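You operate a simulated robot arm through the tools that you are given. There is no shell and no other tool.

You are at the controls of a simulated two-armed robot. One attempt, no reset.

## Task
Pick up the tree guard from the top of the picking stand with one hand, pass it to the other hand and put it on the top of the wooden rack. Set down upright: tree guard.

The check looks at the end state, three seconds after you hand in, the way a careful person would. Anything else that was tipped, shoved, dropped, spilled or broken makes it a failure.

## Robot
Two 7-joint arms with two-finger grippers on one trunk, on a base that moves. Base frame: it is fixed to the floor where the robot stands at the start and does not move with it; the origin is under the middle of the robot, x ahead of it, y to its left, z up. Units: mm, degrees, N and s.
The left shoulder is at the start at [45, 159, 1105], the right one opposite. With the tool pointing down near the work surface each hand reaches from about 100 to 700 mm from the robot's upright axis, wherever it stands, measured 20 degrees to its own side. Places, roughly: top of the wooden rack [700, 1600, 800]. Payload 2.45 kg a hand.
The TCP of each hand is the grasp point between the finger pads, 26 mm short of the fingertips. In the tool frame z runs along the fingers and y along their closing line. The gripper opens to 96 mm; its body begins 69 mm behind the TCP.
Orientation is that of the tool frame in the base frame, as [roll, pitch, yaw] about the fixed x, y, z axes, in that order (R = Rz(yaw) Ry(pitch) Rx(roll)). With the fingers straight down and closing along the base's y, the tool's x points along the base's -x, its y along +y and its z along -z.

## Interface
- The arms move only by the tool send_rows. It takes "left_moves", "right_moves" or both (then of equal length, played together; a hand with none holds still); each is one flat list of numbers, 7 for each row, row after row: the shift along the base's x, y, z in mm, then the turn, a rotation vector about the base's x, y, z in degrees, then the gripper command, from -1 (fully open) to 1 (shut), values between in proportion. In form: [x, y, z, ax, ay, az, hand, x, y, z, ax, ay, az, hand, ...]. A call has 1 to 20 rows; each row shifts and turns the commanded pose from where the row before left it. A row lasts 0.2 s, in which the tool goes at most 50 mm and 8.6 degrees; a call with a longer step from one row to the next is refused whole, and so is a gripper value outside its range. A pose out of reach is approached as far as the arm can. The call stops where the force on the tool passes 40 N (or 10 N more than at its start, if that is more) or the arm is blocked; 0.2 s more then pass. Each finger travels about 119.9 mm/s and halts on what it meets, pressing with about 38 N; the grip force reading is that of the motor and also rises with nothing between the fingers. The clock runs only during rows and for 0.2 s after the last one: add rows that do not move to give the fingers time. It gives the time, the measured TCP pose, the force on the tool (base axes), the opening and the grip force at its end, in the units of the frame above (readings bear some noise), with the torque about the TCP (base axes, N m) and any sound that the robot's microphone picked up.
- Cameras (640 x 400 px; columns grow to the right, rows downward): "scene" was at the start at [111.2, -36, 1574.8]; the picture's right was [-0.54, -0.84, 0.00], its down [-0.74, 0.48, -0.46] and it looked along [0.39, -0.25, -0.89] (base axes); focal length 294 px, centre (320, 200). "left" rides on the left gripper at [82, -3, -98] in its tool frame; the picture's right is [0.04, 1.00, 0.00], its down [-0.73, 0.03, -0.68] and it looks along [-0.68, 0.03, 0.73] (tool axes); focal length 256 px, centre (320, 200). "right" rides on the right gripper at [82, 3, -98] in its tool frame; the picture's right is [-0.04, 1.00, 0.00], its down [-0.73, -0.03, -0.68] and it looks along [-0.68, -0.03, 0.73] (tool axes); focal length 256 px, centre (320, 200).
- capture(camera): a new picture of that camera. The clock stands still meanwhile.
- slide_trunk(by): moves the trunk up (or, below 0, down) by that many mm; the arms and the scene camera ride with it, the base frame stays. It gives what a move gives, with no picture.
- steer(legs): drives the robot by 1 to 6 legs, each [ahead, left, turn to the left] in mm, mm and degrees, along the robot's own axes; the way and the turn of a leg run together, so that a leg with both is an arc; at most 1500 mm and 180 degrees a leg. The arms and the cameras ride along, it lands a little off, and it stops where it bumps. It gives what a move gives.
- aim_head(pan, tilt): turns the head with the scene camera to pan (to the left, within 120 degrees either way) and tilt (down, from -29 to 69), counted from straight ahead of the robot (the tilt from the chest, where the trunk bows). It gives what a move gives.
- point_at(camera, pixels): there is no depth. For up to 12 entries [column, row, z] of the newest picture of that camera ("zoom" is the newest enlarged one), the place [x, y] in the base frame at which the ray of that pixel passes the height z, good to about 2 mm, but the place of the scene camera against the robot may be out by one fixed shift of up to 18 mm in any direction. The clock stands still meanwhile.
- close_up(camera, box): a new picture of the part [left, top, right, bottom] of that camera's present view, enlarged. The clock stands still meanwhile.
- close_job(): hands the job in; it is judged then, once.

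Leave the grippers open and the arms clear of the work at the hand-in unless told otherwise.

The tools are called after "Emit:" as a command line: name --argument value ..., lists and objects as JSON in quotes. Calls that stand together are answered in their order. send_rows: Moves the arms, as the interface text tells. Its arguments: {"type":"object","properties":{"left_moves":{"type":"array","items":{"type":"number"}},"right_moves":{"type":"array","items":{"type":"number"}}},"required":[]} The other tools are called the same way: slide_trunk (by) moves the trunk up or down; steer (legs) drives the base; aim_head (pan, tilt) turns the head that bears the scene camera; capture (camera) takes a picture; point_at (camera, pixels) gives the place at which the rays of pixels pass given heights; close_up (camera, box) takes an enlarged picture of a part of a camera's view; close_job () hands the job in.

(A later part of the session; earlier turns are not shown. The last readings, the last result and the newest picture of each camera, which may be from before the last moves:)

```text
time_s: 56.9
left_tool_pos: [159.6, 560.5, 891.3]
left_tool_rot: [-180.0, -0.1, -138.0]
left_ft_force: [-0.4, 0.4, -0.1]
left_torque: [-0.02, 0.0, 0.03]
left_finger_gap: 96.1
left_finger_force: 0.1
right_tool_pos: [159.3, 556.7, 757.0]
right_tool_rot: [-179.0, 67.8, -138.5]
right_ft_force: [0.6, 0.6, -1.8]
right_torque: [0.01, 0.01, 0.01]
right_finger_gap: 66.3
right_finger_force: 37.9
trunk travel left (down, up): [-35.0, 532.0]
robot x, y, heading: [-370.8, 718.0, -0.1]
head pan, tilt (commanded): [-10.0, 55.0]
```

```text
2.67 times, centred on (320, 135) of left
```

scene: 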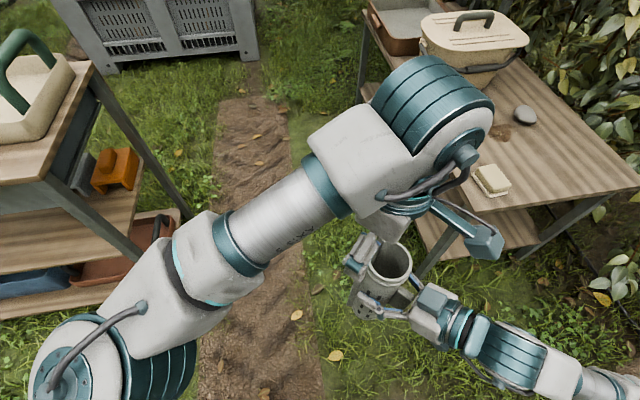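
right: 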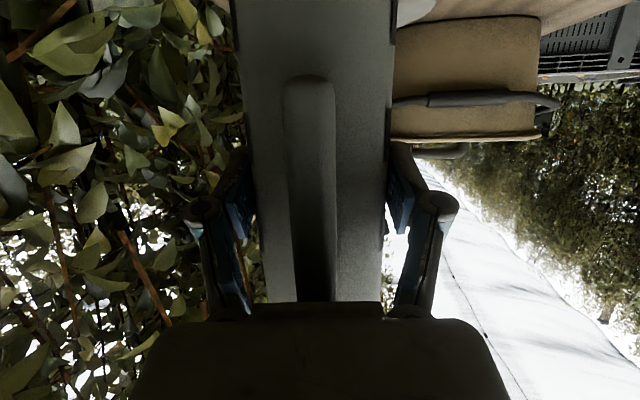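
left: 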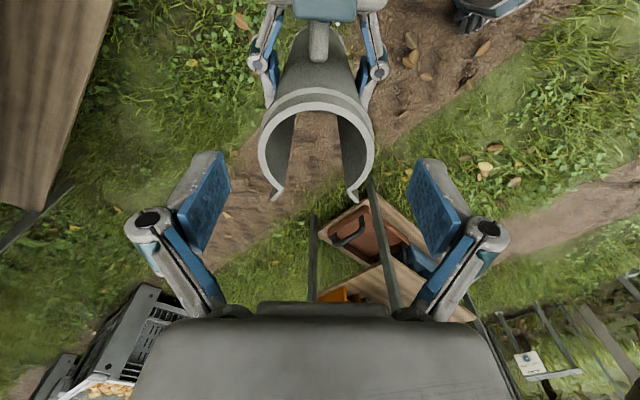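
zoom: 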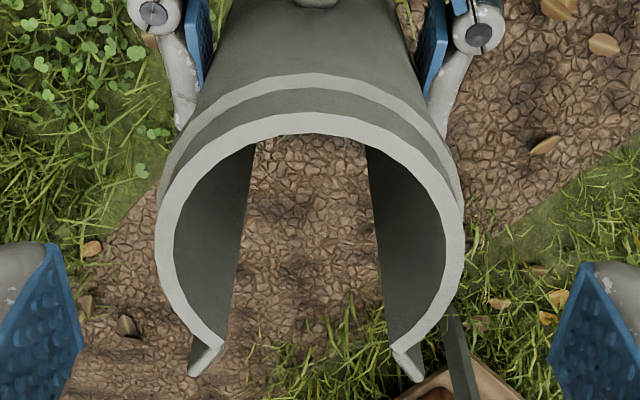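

The rim is centred along the hand and 2 mm off to the left in the view. I'll correct by (+1.3, -1.5) and descend 52 mm, so the pads surround the collar.

Emit:
send_rows --left_moves '[1.3, -1.5, 0, 0, 0, 0, -1, 0, 0, -9, 0, 0, 0, -1, 0, 0, -9, 0, 0, 0, -1, 0, 0, -9, 0, 0, 0, -1, 0, 0, -9, 0, 0, 0, -1, 0, 0, -9, 0, 0, 0, -1, 0, 0, -7, 0, 0, 0, -1]'

Emit:
capture --camera "left"

Emit:
close_up --camera "scene" --box '[320, 180, 520, 340]'

```text
time_s: 58.5
left_tool_pos: [161.1, 560.0, 839.9]
left_tool_rot: [180.0, -0.1, -138.0]
left_ft_force: [-0.5, 0.1, -0.9]
left_torque: [-0.03, -0.02, -0.01]
left_finger_gap: 96.2
left_finger_force: 0.1
right_tool_pos: [157.8, 555.2, 758.8]
right_tool_rot: [-179.0, 67.7, -138.3]
right_ft_force: [-1.1, -0.5, -0.8]
right_torque: [0.01, 0.0, 0.0]
right_finger_gap: 66.6
right_finger_force: 37.7
trunk travel left (down, up): [-35.0, 532.0]
robot x, y, heading: [-366.3, 712.5, -0.1]
head pan, tilt (commanded): [-10.0, 55.0]
```

```text
taken
```

left: 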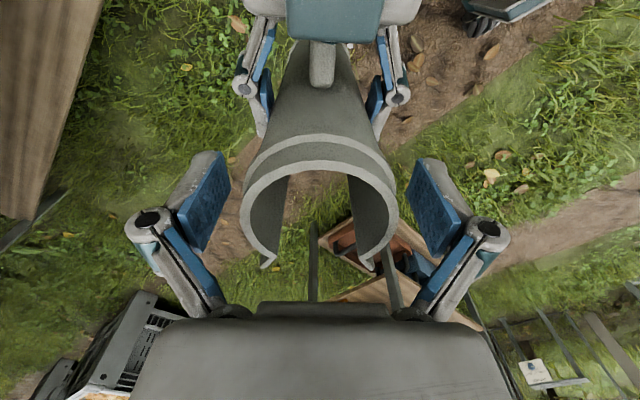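

```text
2.50 times, centred on (420, 260) of scene
```

zoom: 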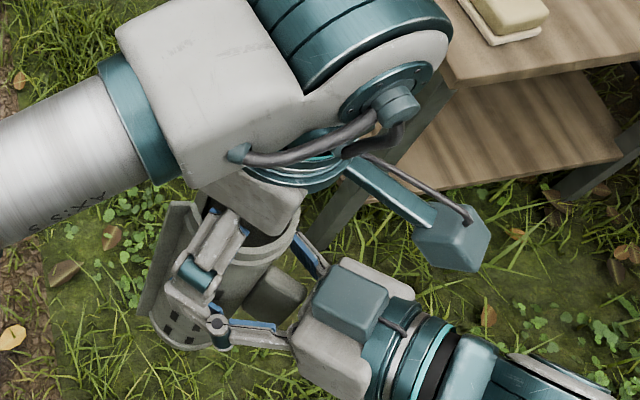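

The left pads now surround the collar, centred at column 320, with the rim about 18 mm above the left TCP. I'll close the left gripper on it while the right still holds.

Emit:
send_rows --left_moves '[0, 0, 0, 0, 0, 0, -0.4, 0, 0, 0, 0, 0, 0, -0.4, 0, 0, 0, 0, 0, 0, 0.2, 0, 0, 0, 0, 0, 0, 1, 0, 0, 0, 0, 0, 0, 1]' --right_moves '[0, 0, 0, 0, 0, 0, 1, 0, 0, 0, 0, 0, 0, 1, 0, 0, 0, 0, 0, 0, 1, 0, 0, 0, 0, 0, 0, 1, 0, 0, 0, 0, 0, 0, 1]'

Emit:
capture --camera "left"

Emit:
close_up --camera "scene" --box '[320, 180, 520, 340]'

```text
time_s: 59.7
left_tool_pos: [161.0, 559.5, 838.7]
left_tool_rot: [180.0, -0.1, -138.1]
left_ft_force: [2.1, -1.2, 0.7]
left_torque: [-0.1, -0.08, 0.06]
left_finger_gap: 66.4
left_finger_force: 38.6
right_tool_pos: [158.8, 556.0, 757.0]
right_tool_rot: [-178.9, 67.7, -138.3]
right_ft_force: [-2.5, 1.8, -2.2]
right_torque: [0.02, -0.11, -0.07]
right_finger_gap: 66.5
right_finger_force: 37.6
trunk travel left (down, up): [-35.0, 532.0]
robot x, y, heading: [-366.5, 715.0, -0.2]
head pan, tilt (commanded): [-10.0, 55.0]
```

```text
taken
```

left: 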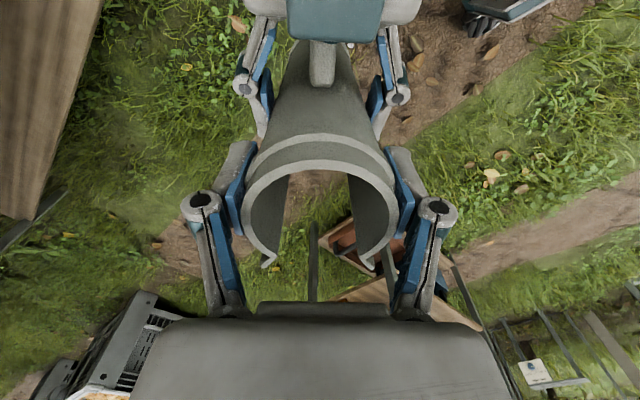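

```text
2.50 times, centred on (420, 260) of scene
```

zoom: 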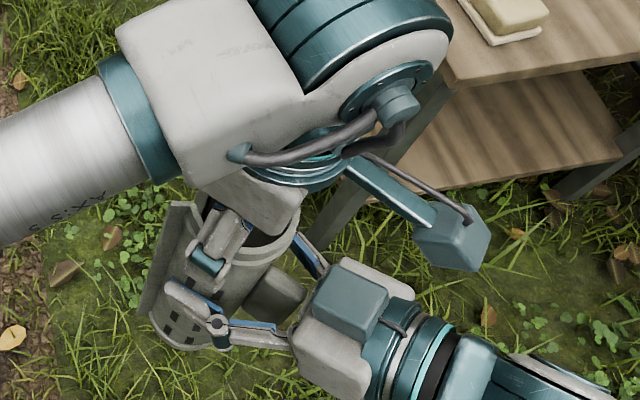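

Both hands hold it now: the left at 66.4 mm gap with 38.6 N, and only small forces between the hands. I'll open the right gripper fully and let it settle.

Emit:
send_rows --right_moves '[0, 0, 0, 0, 0, 0, 0, 0, 0, 0, 0, 0, 0, -0.6, 0, 0, 0, 0, 0, 0, -1, 0, 0, 0, 0, 0, 0, -1]' --left_moves '[0, 0, 0, 0, 0, 0, 1, 0, 0, 0, 0, 0, 0, 1, 0, 0, 0, 0, 0, 0, 1, 0, 0, 0, 0, 0, 0, 1]'

Emit:
capture --camera "left"

Emit:
capture --camera "right"

```text
time_s: 60.7
left_tool_pos: [161.2, 559.1, 839.8]
left_tool_rot: [-180.0, -0.1, -138.0]
left_ft_force: [-0.8, 0.5, -0.6]
left_torque: [0.0, 0.01, -0.01]
left_finger_gap: 66.5
left_finger_force: 38.0
right_tool_pos: [158.6, 556.0, 758.1]
right_tool_rot: [-179.0, 67.7, -138.3]
right_ft_force: [-0.6, -0.6, 1.0]
right_torque: [0.02, -0.02, -0.01]
right_finger_gap: 95.7
right_finger_force: 0.1
trunk travel left (down, up): [-35.0, 532.0]
robot x, y, heading: [-364.8, 714.5, 0.1]
head pan, tilt (commanded): [-10.0, 55.0]
```

```text
taken
```

left: 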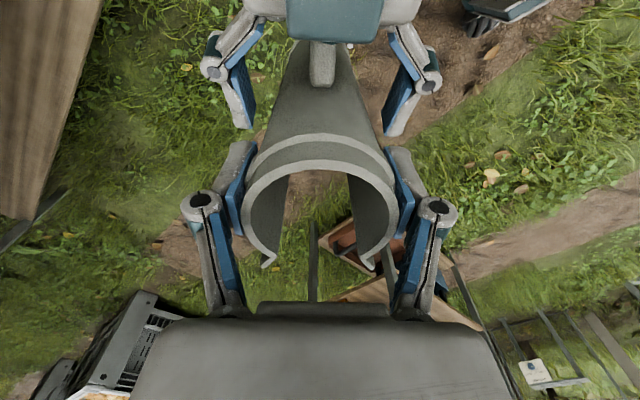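

```text
taken
```

right: 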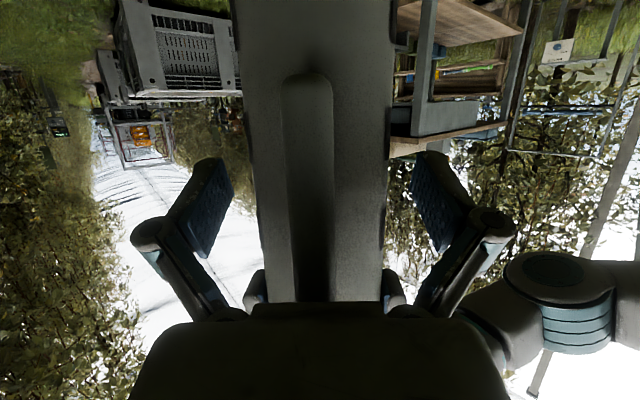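

The left hand alone holds the guard now. I'll separate them along the right hand's pointing direction, moving the left hand with the guard forward-left while the right retracts. First a short test of 30 mm relative motion.

Emit:
send_rows --left_moves '[3.7, 3.3, 0, 0, 0, 0, 1, 3.7, 3.3, 0, 0, 0, 0, 1, 3.7, 3.3, 0, 0, 0, 0, 1]' --right_moves '[-3.7, -3.3, 0, 0, 0, 0, -1, -3.7, -3.3, 0, 0, 0, 0, -1, -3.7, -3.3, 0, 0, 0, 0, -1]'

Emit:
capture --camera "left"

```text
time_s: 61.5
left_tool_pos: [170.2, 569.0, 838.8]
left_tool_rot: [179.9, -0.1, -138.1]
left_ft_force: [0.5, -0.4, 0.4]
left_torque: [-0.05, -0.03, -0.03]
left_finger_gap: 66.4
left_finger_force: 38.1
right_tool_pos: [156.5, 545.1, 759.8]
right_tool_rot: [-179.1, 67.6, -138.4]
right_ft_force: [-0.4, 0.0, 0.1]
right_torque: [0.02, 0.03, 0.03]
right_finger_gap: 96.0
right_finger_force: 0.0
right hand out of reach, approached as far as the arm can: row 1, 3
trunk travel left (down, up): [-35.0, 532.0]
robot x, y, heading: [-367.5, 711.5, -0.1]
head pan, tilt (commanded): [-10.0, 55.0]
```

```text
taken
```

left: 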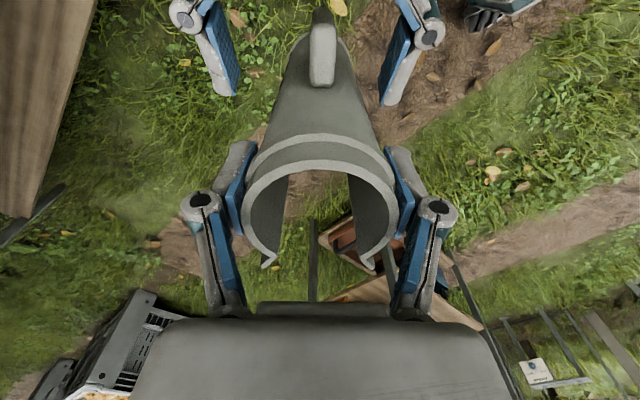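

They are separating cleanly. The right hand drifted sideways a little, so I'll keep it still. The left moves forward-left with a small lateral correction until the guard is fully out of the right fingers.

Emit:
send_rows --left_moves '[8, 4, 0, 0, 0, 0, 1, 8, 4, 0, 0, 0, 0, 1, 8, 5, 0, 0, 0, 0, 1, 8, 7, 0, 0, 0, 0, 1, 8, 7, 0, 0, 0, 0, 1, 8, 7, 0, 0, 0, 0, 1, 8, 7, 0, 0, 0, 0, 1]'

Emit:
capture --camera "left"

Emit:
capture --camera "scene"

```text
time_s: 63.1
left_tool_pos: [226.8, 607.6, 838.7]
left_tool_rot: [180.0, -0.1, -138.1]
left_ft_force: [0.0, 0.1, 0.4]
left_torque: [-0.01, 0.01, 0.01]
left_finger_gap: 66.6
left_finger_force: 38.1
right_tool_pos: [155.8, 544.2, 759.0]
right_tool_rot: [-179.1, 67.7, -138.3]
right_ft_force: [-0.1, 0.7, 0.1]
right_torque: [-0.06, -0.02, 0.0]
right_finger_gap: 96.0
right_finger_force: 0.0
trunk travel left (down, up): [-35.0, 532.0]
robot x, y, heading: [-367.1, 715.2, 0.2]
head pan, tilt (commanded): [-10.0, 55.0]
```

```text
taken
```

left: 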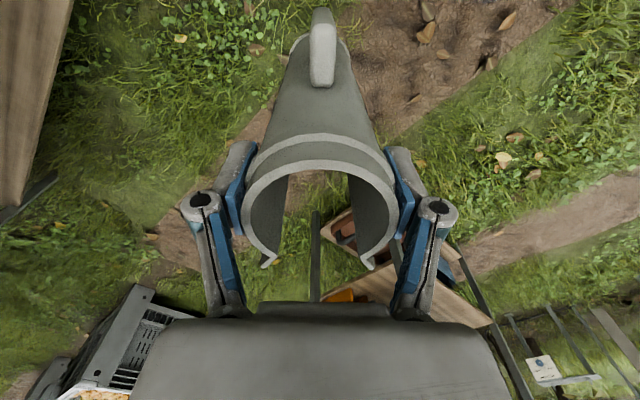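

```text
taken
```

scene: 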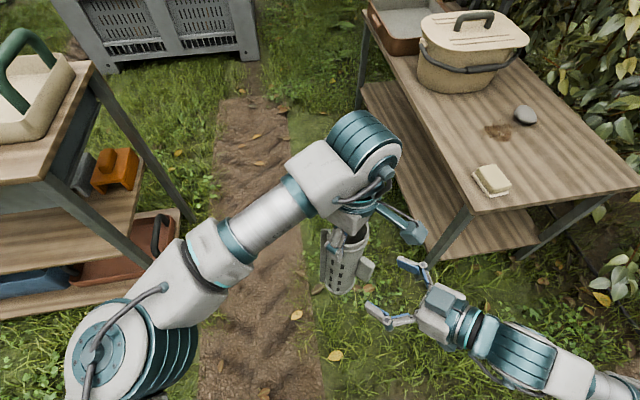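

The hand-over is done: the guard hangs upright in the left hand with 38 N grip and the right hand is free. I'll move the right hand away to the right, then raise the trunk so the guard's base clears the rack top.

Emit:
send_rows --right_moves '[0, -25, 0, 0, 0, -3, -1, 2, -25, 0, 0, 0, -3, -1, 2, -25, 0, 0, 0, -3, -1, 2, -25, 0, 0, 0, -3, -1, 2, -25, 0, 0, 0, -3, -1, 2, -25, 0, 0, 0, -3, -1]'

Emit:
slide_trunk --by 150

Emit:
slide_trunk --by 150

Emit:
aim_head --pan 30 --tilt 35

Emit:
capture --camera "scene"

```text
time_s: 64.5
left_tool_pos: [226.8, 608.0, 838.6]
left_tool_rot: [179.9, -0.1, -138.0]
left_ft_force: [0.3, 0.0, 0.1]
left_torque: [0.03, -0.01, 0.01]
left_finger_gap: 66.3
left_finger_force: 37.9
right_tool_pos: [167.2, 394.2, 759.7]
right_tool_rot: [-179.0, 67.7, -156.4]
right_ft_force: [0.4, 0.2, 0.2]
right_torque: [0.0, 0.01, 0.03]
right_finger_gap: 96.0
right_finger_force: 0.0
trunk travel left (down, up): [-35.0, 532.0]
robot x, y, heading: [-365.2, 712.6, 0.1]
head pan, tilt (commanded): [-10.0, 55.0]
```

```text
time_s: 66.2
left_tool_pos: [228.1, 607.6, 988.5]
left_tool_rot: [180.0, -0.2, -138.0]
left_ft_force: [0.6, 0.5, -1.5]
left_torque: [0.04, -0.01, 0.03]
left_finger_gap: 66.2
left_finger_force: 38.3
right_tool_pos: [167.6, 394.3, 908.1]
right_tool_rot: [-179.0, 67.5, -156.4]
right_ft_force: [0.8, 0.4, -0.2]
right_torque: [0.02, -0.02, 0.02]
right_finger_gap: 96.2
right_finger_force: 0.0
trunk travel left (down, up): [-185.0, 382.0]
robot x, y, heading: [-366.2, 709.6, -0.2]
head pan, tilt (commanded): [-10.0, 55.0]
```

```text
time_s: 68.0
left_tool_pos: [210.8, 606.1, 1190.9]
left_tool_rot: [-176.6, 3.7, -137.9]
left_ft_force: [1.2, 0.8, -1.2]
left_torque: [0.01, 0.0, -0.01]
left_finger_gap: 66.6
left_finger_force: 37.5
right_tool_pos: [166.7, 395.1, 1057.3]
right_tool_rot: [-179.0, 67.7, -156.4]
right_ft_force: [0.1, 0.3, -0.3]
right_torque: [-0.02, 0.01, -0.01]
right_finger_gap: 96.3
right_finger_force: 0.0
trunk travel left (down, up): [-335.0, 232.0]
robot x, y, heading: [-365.4, 713.5, 0.1]
head pan, tilt (commanded): [-10.0, 55.0]
```

```text
time_s: 69.0
left_tool_pos: [210.1, 607.0, 1192.3]
left_tool_rot: [-176.4, 3.8, -137.8]
left_ft_force: [0.8, 0.6, -1.5]
left_torque: [-0.01, -0.01, 0.0]
left_finger_gap: 66.3
left_finger_force: 37.7
right_tool_pos: [165.5, 396.3, 1059.0]
right_tool_rot: [-178.9, 67.7, -156.4]
right_ft_force: [0.0, 0.4, -0.3]
right_torque: [-0.03, -0.03, -0.02]
right_finger_gap: 95.7
right_finger_force: 0.0
trunk travel left (down, up): [-335.0, 232.0]
robot x, y, heading: [-365.2, 715.6, -0.0]
head pan, tilt (commanded): [30.0, 35.0]
```

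```text
taken
```

scene: 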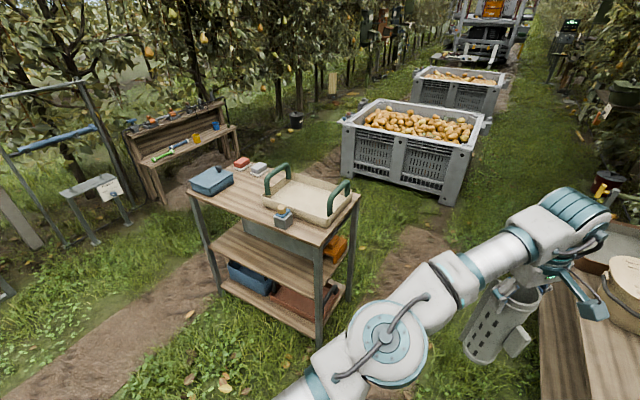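

The guard is still firmly held (66.3 mm, 37.7 N), but the left hand rode up a bit extra and tilted about 5°. I'll straighten it, turn the yaw back toward neutral and bring it to a more natural spot in front-left of the robot.

Emit:
send_rows --left_moves '[-9, 14, -4, 0, 0.65, -4, 1, -9, 14, -4, 0, 0.65, -4, 1, -9, 14, -4, 0, 0.65, -4, 1, -9, 14, -4, 0, 0.65, -4, 1, -9, 14, -4, 0, 0.65, -4, 1, -9, 14, -4, 0, 0.65, -4, 1, -9, 14, -4, 0, 0.65, -4, 1, -9, 14, -4, 0, 0.65, -4, 1, 0, 14, -4, 0, 0, -4, 1, 0, 14, -4, 0, 0, -4, 1]'

Emit:
capture --camera "scene"

Emit:
capture --camera "left"

```text
time_s: 71.2
left_tool_pos: [134.8, 749.8, 1151.4]
left_tool_rot: [-178.6, -0.7, -178.0]
left_ft_force: [0.2, 0.1, -1.0]
left_torque: [-0.02, 0.0, 0.0]
left_finger_gap: 66.2
left_finger_force: 38.3
right_tool_pos: [165.6, 397.3, 1058.7]
right_tool_rot: [-178.9, 67.8, -156.2]
right_ft_force: [0.6, 0.1, -0.1]
right_torque: [-0.02, -0.03, 0.0]
right_finger_gap: 96.0
right_finger_force: 0.0
trunk travel left (down, up): [-335.0, 232.0]
robot x, y, heading: [-366.7, 715.8, 0.0]
head pan, tilt (commanded): [30.0, 35.0]
```

```text
taken
```

scene: 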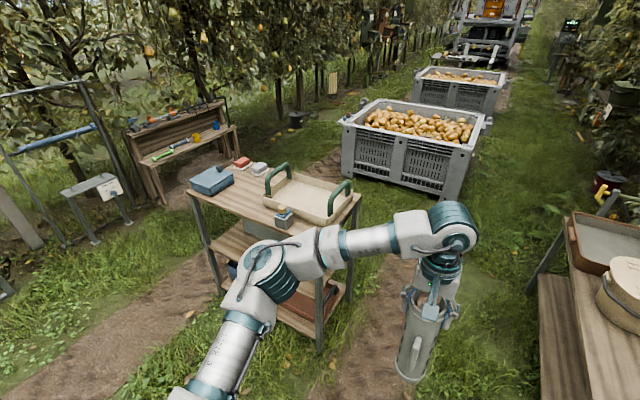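

```text
taken
```

left: 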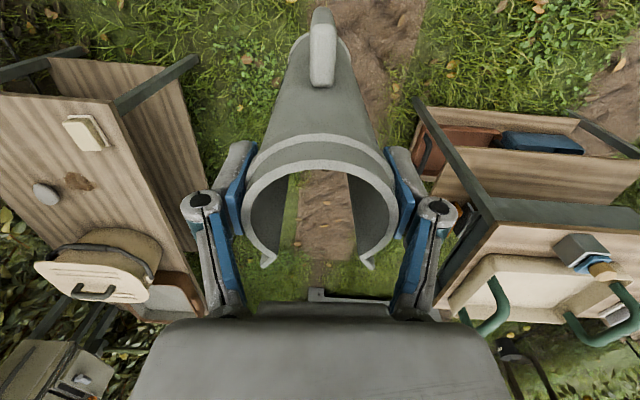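

The guard now hangs nearly vertical at (135, 750, 1151). The rack top is in view near (275, 195), so I'll zoom in to pick a free spot.

Emit:
close_up --camera "scene" --box '[180, 140, 380, 265]'

Emit:
point_at --camera "scene" --pixels '[[318, 247, 800], [188, 190, 800], [359, 195, 800], [283, 226, 800], [232, 190, 800], [240, 200, 800]]'

```text
3.20 times, centred on (280, 202) of scene
```

zoom: 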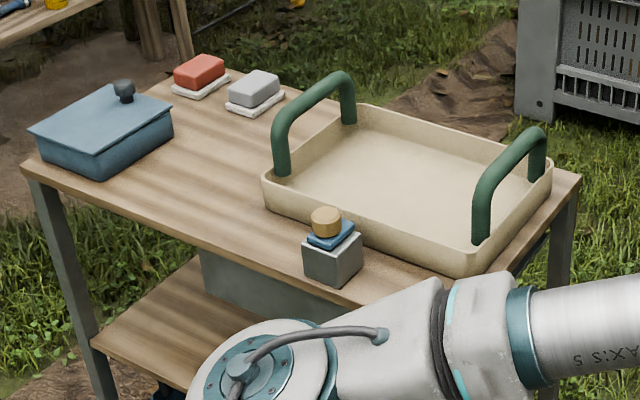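

```text
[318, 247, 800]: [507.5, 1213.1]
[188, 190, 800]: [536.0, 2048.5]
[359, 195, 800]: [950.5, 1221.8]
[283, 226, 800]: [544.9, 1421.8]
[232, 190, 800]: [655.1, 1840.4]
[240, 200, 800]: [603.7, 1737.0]
```

The free area is between the blue box and the small stack, around (610, 1700). I'll check the floor positions of the stands beyond the rack and the left elbow's place to plan the drive.

Emit:
point_at --camera "scene" --pixels '[[97, 243, 0], [130, 222, 0], [68, 243, 0], [162, 207, 0], [10, 297, 0], [85, 112, 1000], [262, 262, 1150], [262, 262, 1250], [317, 352, 0], [220, 292, 0], [352, 298, 0]]'

Emit:
aim_head --pan 85 --tilt 35

Emit:
capture --camera "scene"

```text
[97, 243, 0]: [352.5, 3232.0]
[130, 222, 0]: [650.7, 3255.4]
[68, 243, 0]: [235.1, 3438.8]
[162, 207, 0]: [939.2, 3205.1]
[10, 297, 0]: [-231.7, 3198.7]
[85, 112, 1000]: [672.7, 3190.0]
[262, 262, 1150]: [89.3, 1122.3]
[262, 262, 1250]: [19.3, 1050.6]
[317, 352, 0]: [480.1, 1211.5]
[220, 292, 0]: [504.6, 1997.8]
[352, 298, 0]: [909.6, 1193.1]
```

```text
time_s: 72.5
left_tool_pos: [136.4, 748.3, 1150.6]
left_tool_rot: [-178.6, -0.8, -178.0]
left_ft_force: [0.3, -0.5, -1.2]
left_torque: [0.02, -0.02, -0.03]
left_finger_gap: 66.3
left_finger_force: 38.0
right_tool_pos: [165.2, 395.4, 1058.7]
right_tool_rot: [-178.9, 67.6, -156.3]
right_ft_force: [0.8, -0.5, -0.2]
right_torque: [0.02, 0.01, -0.04]
right_finger_gap: 96.0
right_finger_force: 0.1
trunk travel left (down, up): [-335.0, 232.0]
robot x, y, heading: [-366.7, 712.9, -0.0]
head pan, tilt (commanded): [85.0, 35.0]
```

```text
taken
```

scene: 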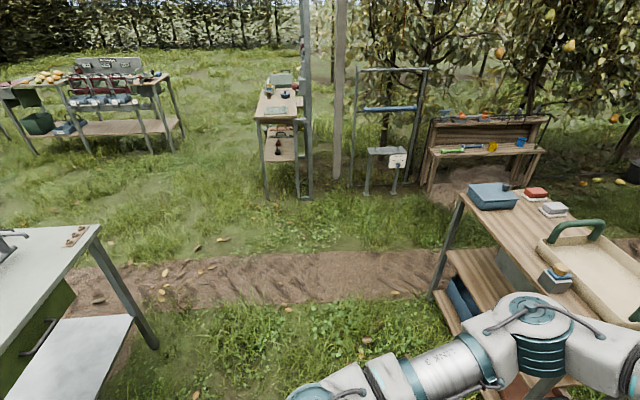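

There's plenty of free grass to the left. I'll check the white table's position at the lower left, then drive.

Emit:
point_at --camera "scene" --pixels '[[155, 348, 0], [100, 226, 850], [100, 226, 900], [437, 298, 0]]'

```text
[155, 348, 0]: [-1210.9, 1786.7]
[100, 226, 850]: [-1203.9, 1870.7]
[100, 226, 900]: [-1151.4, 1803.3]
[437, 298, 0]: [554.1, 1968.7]
```

The white table stays beyond x < -1150, well clear. I'll drive straight left by 930 mm. The guard travels at x ≈ 135, outside the rack, with its base near z ≈ 905.

Emit:
steer --legs '[[0, 930, 0]]'

Emit:
aim_head --pan 0 --tilt 40

Emit:
capture --camera "scene"

Emit:
capture --camera "left"

```text
time_s: 77.4
left_tool_pos: [139.0, 1664.6, 1150.0]
left_tool_rot: [-179.0, -0.8, -178.4]
left_ft_force: [-1.4, 0.1, -1.6]
left_torque: [0.06, -0.04, -0.06]
left_finger_gap: 66.4
left_finger_force: 37.7
right_tool_pos: [167.6, 1314.2, 1056.5]
right_tool_rot: [-179.7, 67.8, -157.5]
right_ft_force: [-0.5, -0.4, -0.6]
right_torque: [0.03, -0.02, 0.06]
right_finger_gap: 95.9
right_finger_force: 0.1
trunk travel left (down, up): [-335.0, 232.0]
robot x, y, heading: [-360.2, 1643.3, -0.7]
head pan, tilt (commanded): [85.0, 35.0]
```

```text
time_s: 79.0
left_tool_pos: [135.8, 1674.1, 1151.6]
left_tool_rot: [-178.6, -0.8, -178.4]
left_ft_force: [0.9, -0.5, -1.2]
left_torque: [-0.01, 0.0, 0.0]
left_finger_gap: 66.3
left_finger_force: 38.1
right_tool_pos: [164.5, 1320.8, 1060.1]
right_tool_rot: [-178.6, 67.8, -156.4]
right_ft_force: [0.2, -0.1, -0.1]
right_torque: [-0.02, 0.0, -0.02]
right_finger_gap: 96.0
right_finger_force: 0.1
trunk travel left (down, up): [-335.0, 232.0]
robot x, y, heading: [-360.2, 1645.5, -0.4]
head pan, tilt (commanded): [0.0, 40.0]
```

```text
taken
```

scene: 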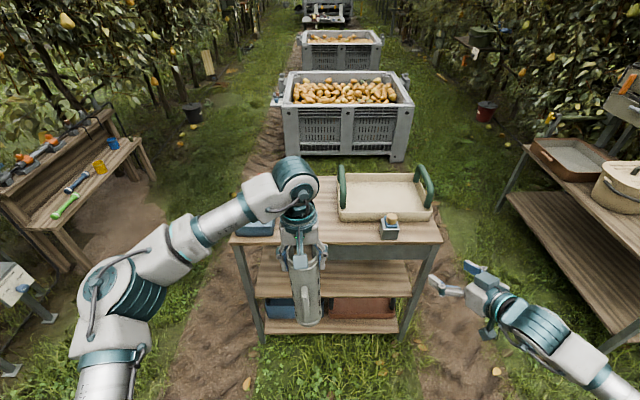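

```text
taken
```

left: 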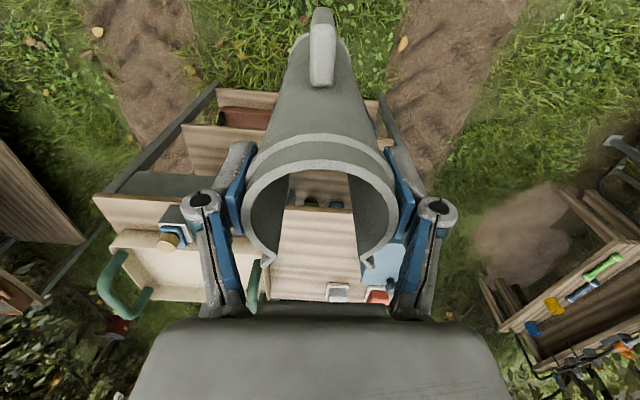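

The robot now faces the rack and the guard is steady. Driving forward would bring the right hand over the tray, so I'll first swing the right hand out to the right, clear of the rack.

Emit:
send_rows --right_moves '[-5, -25, 0, 0, 0, -3, -1, -5, -25, 0, 0, 0, -3, -1, -5, -25, 0, 0, 0, -3, -1, -5, -25, 0, 0, 0, -3, -1, -5, -25, 0, 0, 0, -3, -1, -5, -25, 0, 0, 0, -3, -1, -5, -25, 0, 0, 0, -3, -1, -5, -25, 0, 0, 0, -3, -1, -5, -25, 0, 0, 0, -3, -1, -5, -25, 0, 0, 0, -3, -1]'

Emit:
close_up --camera "scene" --box '[220, 150, 460, 300]'

Emit:
close_up --camera "left" --box '[80, 150, 480, 340]'

```text
time_s: 81.2
left_tool_pos: [135.0, 1673.4, 1151.2]
left_tool_rot: [-178.6, -0.7, -178.4]
left_ft_force: [0.1, -0.4, -0.7]
left_torque: [0.0, -0.03, 0.0]
left_finger_gap: 66.6
left_finger_force: 38.0
right_tool_pos: [111.5, 1068.8, 1060.9]
right_tool_rot: [-178.5, 67.7, 173.6]
right_ft_force: [0.0, 0.1, 0.5]
right_torque: [0.0, 0.0, 0.02]
right_finger_gap: 96.0
right_finger_force: 0.1
trunk travel left (down, up): [-335.0, 232.0]
robot x, y, heading: [-369.2, 1639.2, -0.4]
head pan, tilt (commanded): [0.0, 40.0]
```

```text
2.67 times, centred on (340, 225) of scene
```

zoom: 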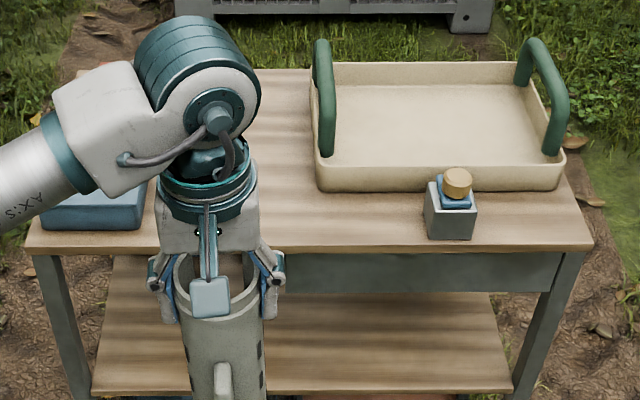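

```text
1.60 times, centred on (280, 245) of left
```

zoom: 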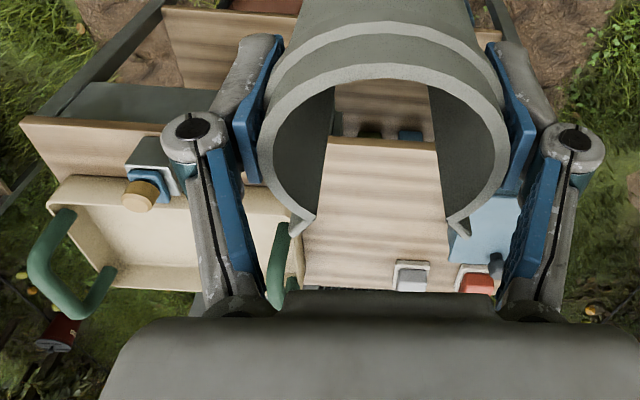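

The gap between the tray (left edge at zoom x = 312) and the blue box (right edge at zoom x = 145) looks wide. I'll read those positions on the rack top.

Emit:
point_at --camera "scene" --pixels '[[337.5, 221, 800], [274, 233, 800], [300, 243, 800], [230, 243, 800], [441, 242, 800], [380, 239, 800], [316, 176, 800], [337.5, 172, 820]]'

Emit:
point_at --camera "left" --pixels '[[269, 295, 800], [370, 305, 800], [330, 296, 800], [320, 250, 800], [94, 195, 800]]'

```text
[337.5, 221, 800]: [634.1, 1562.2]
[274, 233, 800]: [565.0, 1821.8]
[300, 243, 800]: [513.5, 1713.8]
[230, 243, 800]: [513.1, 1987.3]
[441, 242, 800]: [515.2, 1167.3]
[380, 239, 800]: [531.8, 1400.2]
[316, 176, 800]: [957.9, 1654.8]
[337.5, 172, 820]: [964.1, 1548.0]
```

```text
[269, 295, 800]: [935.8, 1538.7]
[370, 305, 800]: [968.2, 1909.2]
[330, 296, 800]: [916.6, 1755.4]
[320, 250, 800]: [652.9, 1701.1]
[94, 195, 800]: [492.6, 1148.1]
```

The free gap runs from y ≈ 1570 to 1815 and the front edge is at x ≈ 513. My target is (622, 1690), about 85 mm clear on each side. I'll straighten the left hand's small tilt, then drive forward 430 mm. The guard's base is around z ≈ 907, over the empty gap.

Emit:
send_rows --left_moves '[0, 0, 0, 0.7, -0.33, 0, 1, 0, 0, 0, 0.7, -0.33, 0, 1, 0, 0, 0, 0, 0, 0, 1]'

Emit:
steer --legs '[[300, 10, 0]]'

Emit:
capture --camera "scene"

Emit:
capture --camera "left"

```text
time_s: 82.0
left_tool_pos: [136.6, 1673.9, 1150.6]
left_tool_rot: [180.0, 0.0, -178.5]
left_ft_force: [0.2, -0.2, -1.5]
left_torque: [-0.01, -0.02, -0.01]
left_finger_gap: 66.5
left_finger_force: 37.6
right_tool_pos: [113.3, 1069.5, 1062.2]
right_tool_rot: [-178.4, 67.7, 173.8]
right_ft_force: [1.0, -0.2, 0.6]
right_torque: [0.0, -0.02, -0.01]
right_finger_gap: 96.0
right_finger_force: 0.1
trunk travel left (down, up): [-335.0, 232.0]
robot x, y, heading: [-362.6, 1640.8, -0.2]
head pan, tilt (commanded): [0.0, 40.0]
```

```text
time_s: 84.0
left_tool_pos: [433.7, 1687.4, 1151.6]
left_tool_rot: [179.9, 0.1, -177.9]
left_ft_force: [1.0, -0.3, -1.4]
left_torque: [0.05, 0.01, 0.0]
left_finger_gap: 66.2
left_finger_force: 38.3
right_tool_pos: [416.6, 1082.8, 1063.2]
right_tool_rot: [-178.5, 67.8, 174.3]
right_ft_force: [0.1, -0.5, -0.1]
right_torque: [-0.01, -0.01, -0.01]
right_finger_gap: 96.1
right_finger_force: 0.1
trunk travel left (down, up): [-335.0, 232.0]
robot x, y, heading: [-64.8, 1650.2, -0.0]
head pan, tilt (commanded): [0.0, 40.0]
```

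```text
taken
```

scene: 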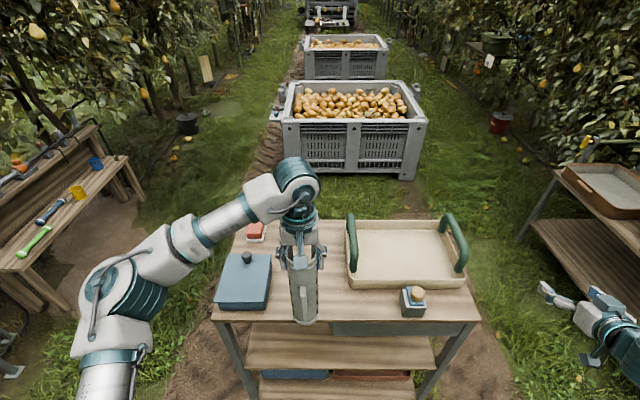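

```text
taken
```

left: 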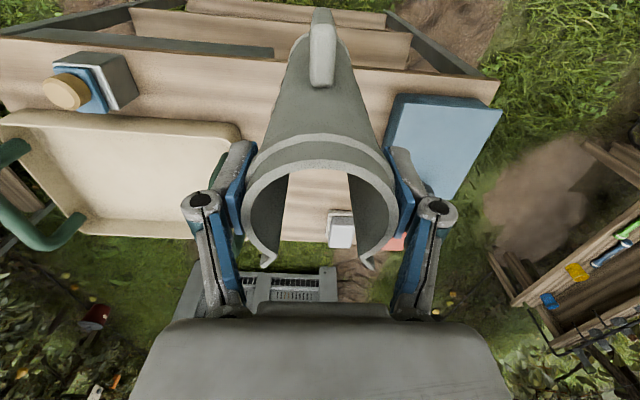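

The guard is just in front of the rack edge now, with its hand vertical. I want the rack height checked, so I'll zoom on the rack's near-left corner in both cameras and compare.

Emit:
close_up --camera "scene" --box '[190, 230, 350, 350]'

Emit:
close_up --camera "left" --box '[360, 40, 560, 190]'

```text
3.33 times, centred on (270, 290) of scene
```

zoom: 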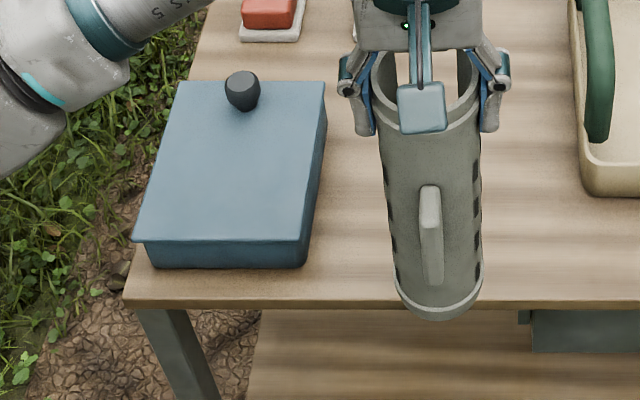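

```text
2.67 times, centred on (460, 115) of left
```

zoom: 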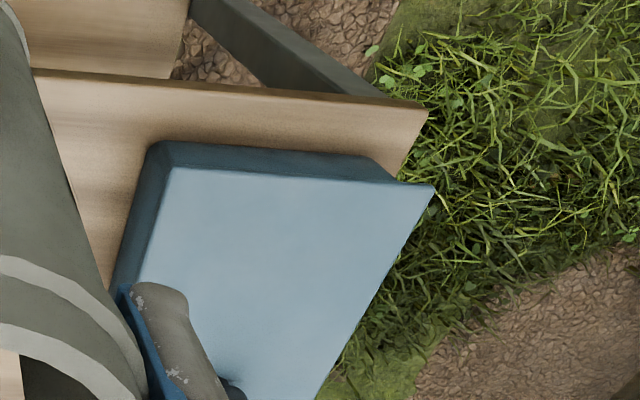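

Emit:
point_at --camera "scene" --pixels '[[211.5, 319.4, 760], [211.5, 319.4, 800], [211.5, 319.4, 840], [264.9, 309.5, 800], [365, 288, 800], [303, 324, 850], [303, 324, 880], [303, 324, 910]]'

Emit:
point_at --camera "left" --pixels '[[500.5, 80.5, 760], [500.5, 80.5, 800], [500.5, 80.5, 840]]'

```text
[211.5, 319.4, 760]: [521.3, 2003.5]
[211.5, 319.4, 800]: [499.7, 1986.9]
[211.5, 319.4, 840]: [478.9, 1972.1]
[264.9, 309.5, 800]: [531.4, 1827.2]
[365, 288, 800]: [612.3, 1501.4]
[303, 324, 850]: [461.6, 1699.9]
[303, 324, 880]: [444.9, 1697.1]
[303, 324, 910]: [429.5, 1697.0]
```

```text
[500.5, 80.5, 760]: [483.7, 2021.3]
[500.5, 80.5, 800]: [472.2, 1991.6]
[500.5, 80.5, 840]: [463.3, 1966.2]
```

The two cameras agree on a rack-top height near z ≈ 800, and in the wrist camera's frame the front edge is at x ≈ 472. The gap centre is y ≈ 1695, so I'll aim for (595, 1695). I'll drive forward 100 mm, then do the rest with the arm.

Emit:
steer --legs '[[100, 0, 0]]'

Emit:
capture --camera "scene"

```text
time_s: 85.1
left_tool_pos: [531.7, 1689.4, 1153.4]
left_tool_rot: [-180.0, 0.2, -178.1]
left_ft_force: [1.2, -0.6, -1.7]
left_torque: [0.02, 0.04, 0.0]
left_finger_gap: 66.4
left_finger_force: 37.2
right_tool_pos: [513.7, 1083.2, 1064.4]
right_tool_rot: [-178.0, 67.9, 174.4]
right_ft_force: [0.8, -0.4, -0.1]
right_torque: [-0.02, -0.02, -0.02]
right_finger_gap: 96.0
right_finger_force: 0.1
trunk travel left (down, up): [-335.0, 232.0]
robot x, y, heading: [36.1, 1651.2, 0.1]
head pan, tilt (commanded): [0.0, 40.0]
```

```text
taken
```

scene: 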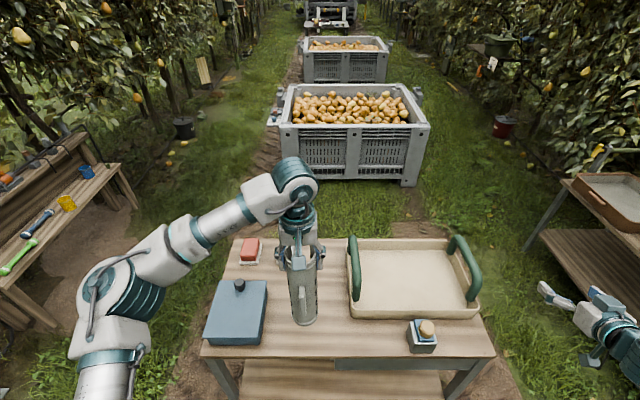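

The guard is over the free gap. I'll extend the arm the last 63 mm forward and 6 mm left, then lower 70 mm to about z ≈ 1083, still above the expected contact near 1036.

Emit:
send_rows --left_moves '[16, 1.5, 0, 0, 0, 0, 1, 16, 1.5, 0, 0, 0, 0, 1, 16, 1.5, 0, 0, 0, 0, 1, 15, 1.5, 0, 0, 0, 0, 1, 0, 0, -14, 0, 0, 0, 1, 0, 0, -14, 0, 0, 0, 1, 0, 0, -14, 0, 0, 0, 1, 0, 0, -14, 0, 0, 0, 1, 0, 0, -14, 0, 0, 0, 1]'

Emit:
capture --camera "scene"

Emit:
close_up --camera "scene" --box '[220, 220, 400, 360]'

Emit:
capture --camera "left"

```text
time_s: 87.1
left_tool_pos: [595.2, 1698.0, 1082.9]
left_tool_rot: [-179.6, 0.3, -178.0]
left_ft_force: [-0.9, 0.3, -0.7]
left_torque: [0.03, 0.02, 0.01]
left_finger_gap: 66.3
left_finger_force: 38.2
right_tool_pos: [513.6, 1086.2, 1065.3]
right_tool_rot: [-177.9, 67.9, 174.7]
right_ft_force: [-0.1, 0.4, -0.1]
right_torque: [-0.02, -0.02, -0.02]
right_finger_gap: 96.3
right_finger_force: 0.0
trunk travel left (down, up): [-335.0, 232.0]
robot x, y, heading: [35.5, 1650.7, 0.0]
head pan, tilt (commanded): [0.0, 40.0]
```

```text
taken
```

scene: 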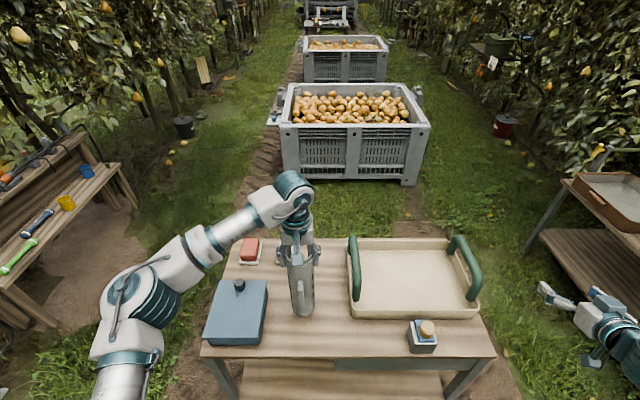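

```text
2.86 times, centred on (310, 290) of scene
```

zoom: 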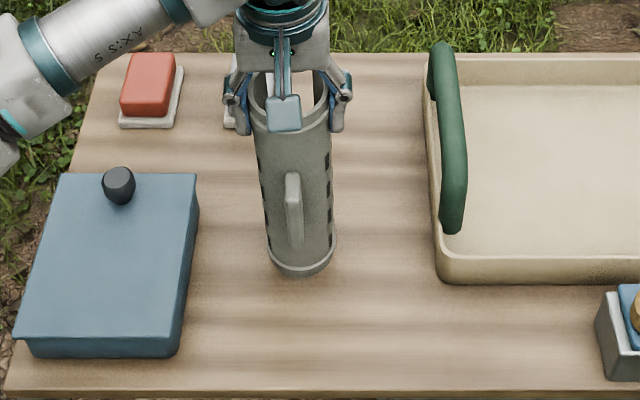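

```text
taken
```

left: 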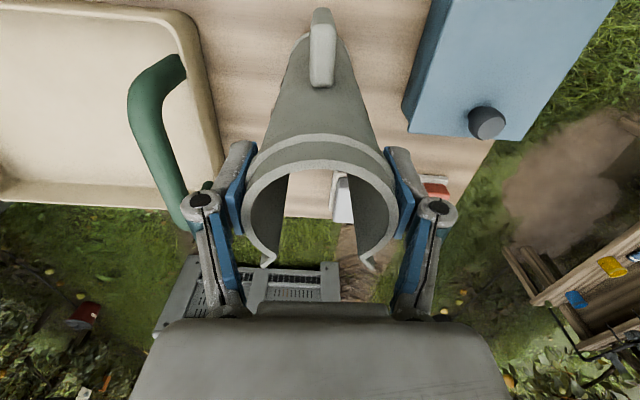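

The guard is centred in the gap, floating roughly 45 mm above the wood. I'll lower another 30 mm, then go in small steps watching the vertical force.

Emit:
send_rows --left_moves '[0, 0, -8, 0.2, 0, 0, 1, 0, 0, -8, 0.2, 0, 0, 1, 0, 0, -8, 0, 0, 0, 1, 0, 0, -6, 0, 0, 0, 1]'

Emit:
close_up --camera "scene" --box '[250, 240, 350, 330]'

```text
time_s: 88.1
left_tool_pos: [593.6, 1697.3, 1060.7]
left_tool_rot: [-179.6, 0.5, -178.0]
left_ft_force: [-3.3, -2.5, 11.0]
left_torque: [-0.5, 1.07, 0.1]
left_finger_gap: 66.6
left_finger_force: 37.6
right_tool_pos: [511.7, 1087.5, 1067.5]
right_tool_rot: [-177.5, 68.0, 174.9]
right_ft_force: [0.5, -0.6, 0.1]
right_torque: [-0.02, -0.01, 0.01]
right_finger_gap: 96.0
right_finger_force: 0.0
trunk travel left (down, up): [-335.0, 232.0]
robot x, y, heading: [37.2, 1652.8, 0.2]
head pan, tilt (commanded): [0.0, 40.0]
stopped in row 4 (left hand): the force on the tool passed its limit at 49 N (the readings are from after the stop); the commanded pose is now the measured one
```

```text
4.44 times, centred on (300, 285) of scene
```

zoom: 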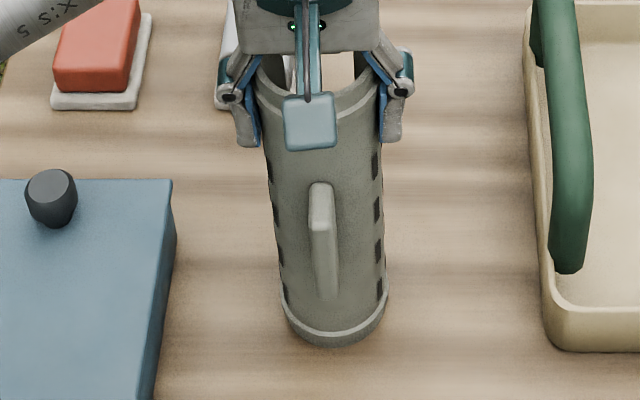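

Contact: the guard's base is down on the wood at left TCP z ≈ 1061 (residual 11 N upward), so the rack top is a bit higher than 800. The torque suggests the near edge touched first. I'll ease up 1 mm to relieve the force and look again.

Emit:
send_rows --left_moves '[0, 0, 0.8, 0, 0, 0, 1, 0, 0, 0, 0, 0, 0, 1]'

Emit:
capture --camera "left"

Emit:
close_up --camera "scene" --box '[275, 285, 335, 330]'

```text
time_s: 88.7
left_tool_pos: [593.4, 1699.5, 1059.9]
left_tool_rot: [-179.9, 0.6, -177.9]
left_ft_force: [-0.5, -1.9, 4.2]
left_torque: [-0.35, 0.09, 0.05]
left_finger_gap: 66.6
left_finger_force: 38.4
right_tool_pos: [511.8, 1088.4, 1067.8]
right_tool_rot: [-177.7, 68.0, 174.9]
right_ft_force: [0.3, 0.2, 0.2]
right_torque: [0.02, -0.02, 0.03]
right_finger_gap: 96.0
right_finger_force: 0.1
trunk travel left (down, up): [-335.0, 232.0]
robot x, y, heading: [39.1, 1651.5, 0.1]
head pan, tilt (commanded): [0.0, 40.0]
```

```text
taken
```

left: 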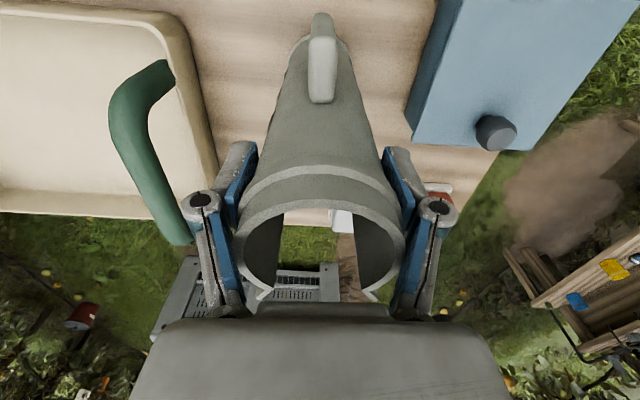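

```text
8.89 times, centred on (305, 308) of scene
```

zoom: 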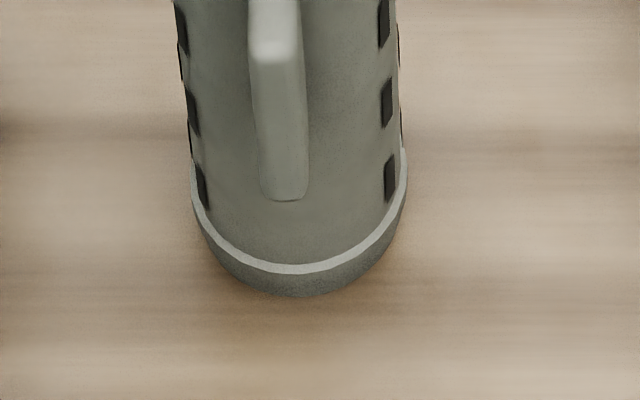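

The guard slid up about 10 mm in the grip at contact, and it now stands on the wood with only about 4 N residual. Its base shows a contact shadow all round. I'll ease up half a millimetre more, then open the left gripper gradually.

Emit:
send_rows --left_moves '[0, 0, 0.6, 0, 0, 0, 1, 0, 0, 0, 0, 0, 0, 1]'

```text
time_s: 89.3
left_tool_pos: [593.5, 1700.0, 1060.2]
left_tool_rot: [-179.8, 0.5, -178.0]
left_ft_force: [-0.2, 0.2, -0.9]
left_torque: [0.0, -0.01, -0.02]
left_finger_gap: 66.5
left_finger_force: 38.2
right_tool_pos: [512.3, 1086.9, 1067.7]
right_tool_rot: [-177.6, 68.0, 175.0]
right_ft_force: [-0.1, -0.3, 0.6]
right_torque: [0.01, -0.04, -0.04]
right_finger_gap: 95.8
right_finger_force: 0.1
trunk travel left (down, up): [-335.0, 232.0]
robot x, y, heading: [36.3, 1651.0, 0.0]
head pan, tilt (commanded): [0.0, 40.0]
```

Force is back to about zero, so the guard is just touching the wood or within half a millimetre. I'll open the left gripper gradually.

Emit:
send_rows --left_moves '[0, 0, 0, 0, 0, 0, -0.42, 0, 0, 0, 0, 0, 0, -0.5, 0, 0, 0, 0, 0, 0, -0.6, 0, 0, 0, 0, 0, 0, -0.8, 0, 0, 0, 0, 0, 0, -1, 0, 0, 0, 0, 0, 0, -1]'

Emit:
capture --camera "left"

Emit:
close_up --camera "scene" --box '[250, 240, 350, 330]'

```text
time_s: 90.7
left_tool_pos: [594.5, 1698.9, 1060.6]
left_tool_rot: [-179.8, 0.5, -178.0]
left_ft_force: [0.3, -0.4, -0.3]
left_torque: [-0.01, -0.01, 0.03]
left_finger_gap: 95.7
left_finger_force: 0.2
right_tool_pos: [512.5, 1087.1, 1067.1]
right_tool_rot: [-177.6, 68.0, 174.8]
right_ft_force: [0.5, 0.0, -0.5]
right_torque: [0.0, 0.0, -0.02]
right_finger_gap: 96.1
right_finger_force: 0.1
trunk travel left (down, up): [-335.0, 232.0]
robot x, y, heading: [36.3, 1650.7, 0.1]
head pan, tilt (commanded): [0.0, 40.0]
```

```text
taken
```

left: 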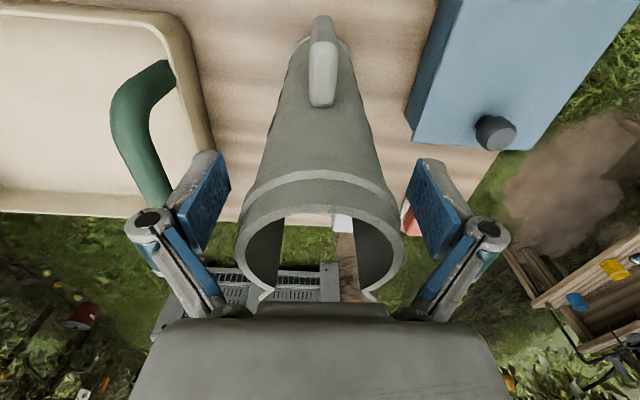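

```text
4.44 times, centred on (300, 285) of scene
```

zoom: 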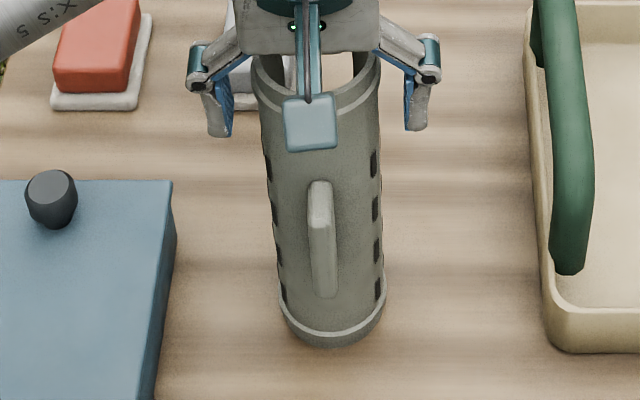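

The guard stands free on the rack with both fingers clear of it. I'll raise the left hand straight up 100 mm.

Emit:
send_rows --left_moves '[0, 0, 5, 0, 0, 0, -1, 0, 0, 8, 0, 0, 0, -1, 0, 0, 10, 0, 0, 0, -1, 0, 0, 10, 0, 0, 0, -1, 0, 0, 10, 0, 0, 0, -1, 0, 0, 10, 0, 0, 0, -1, 0, 0, 10, 0, 0, 0, -1, 0, 0, 12, 0, 0, 0, -1, 0, 0, 12, 0, 0, 0, -1, 0, 0, 12, 0, 0, 0, -1]'

Emit:
capture --camera "left"

Emit:
close_up --camera "scene" --box '[220, 220, 400, 360]'

```text
time_s: 92.9
left_tool_pos: [593.9, 1700.4, 1159.9]
left_tool_rot: [-179.8, 0.5, -178.1]
left_ft_force: [0.3, 0.1, 0.5]
left_torque: [0.0, -0.03, -0.01]
left_finger_gap: 96.1
left_finger_force: 0.1
right_tool_pos: [512.3, 1087.9, 1068.3]
right_tool_rot: [-177.5, 68.0, 174.9]
right_ft_force: [0.5, -0.4, 0.5]
right_torque: [-0.02, 0.0, 0.01]
right_finger_gap: 95.9
right_finger_force: 0.1
trunk travel left (down, up): [-335.0, 232.0]
robot x, y, heading: [36.1, 1652.9, 0.0]
head pan, tilt (commanded): [0.0, 40.0]
```

```text
taken
```

left: 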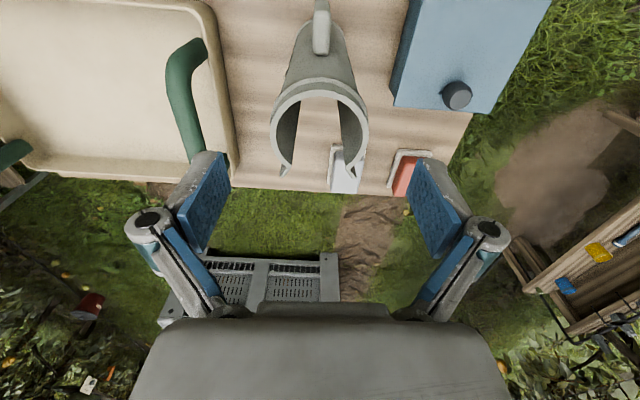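

```text
2.86 times, centred on (310, 290) of scene
```

zoom: 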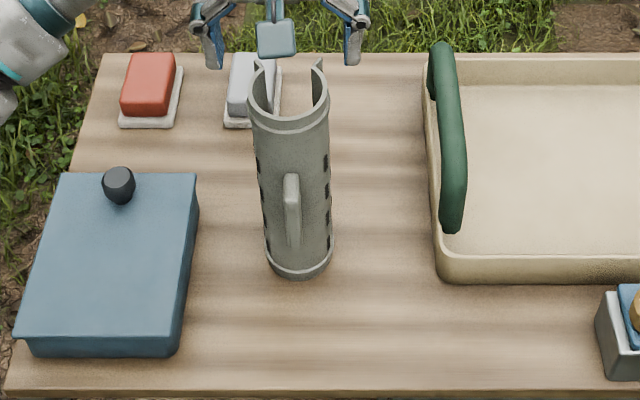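

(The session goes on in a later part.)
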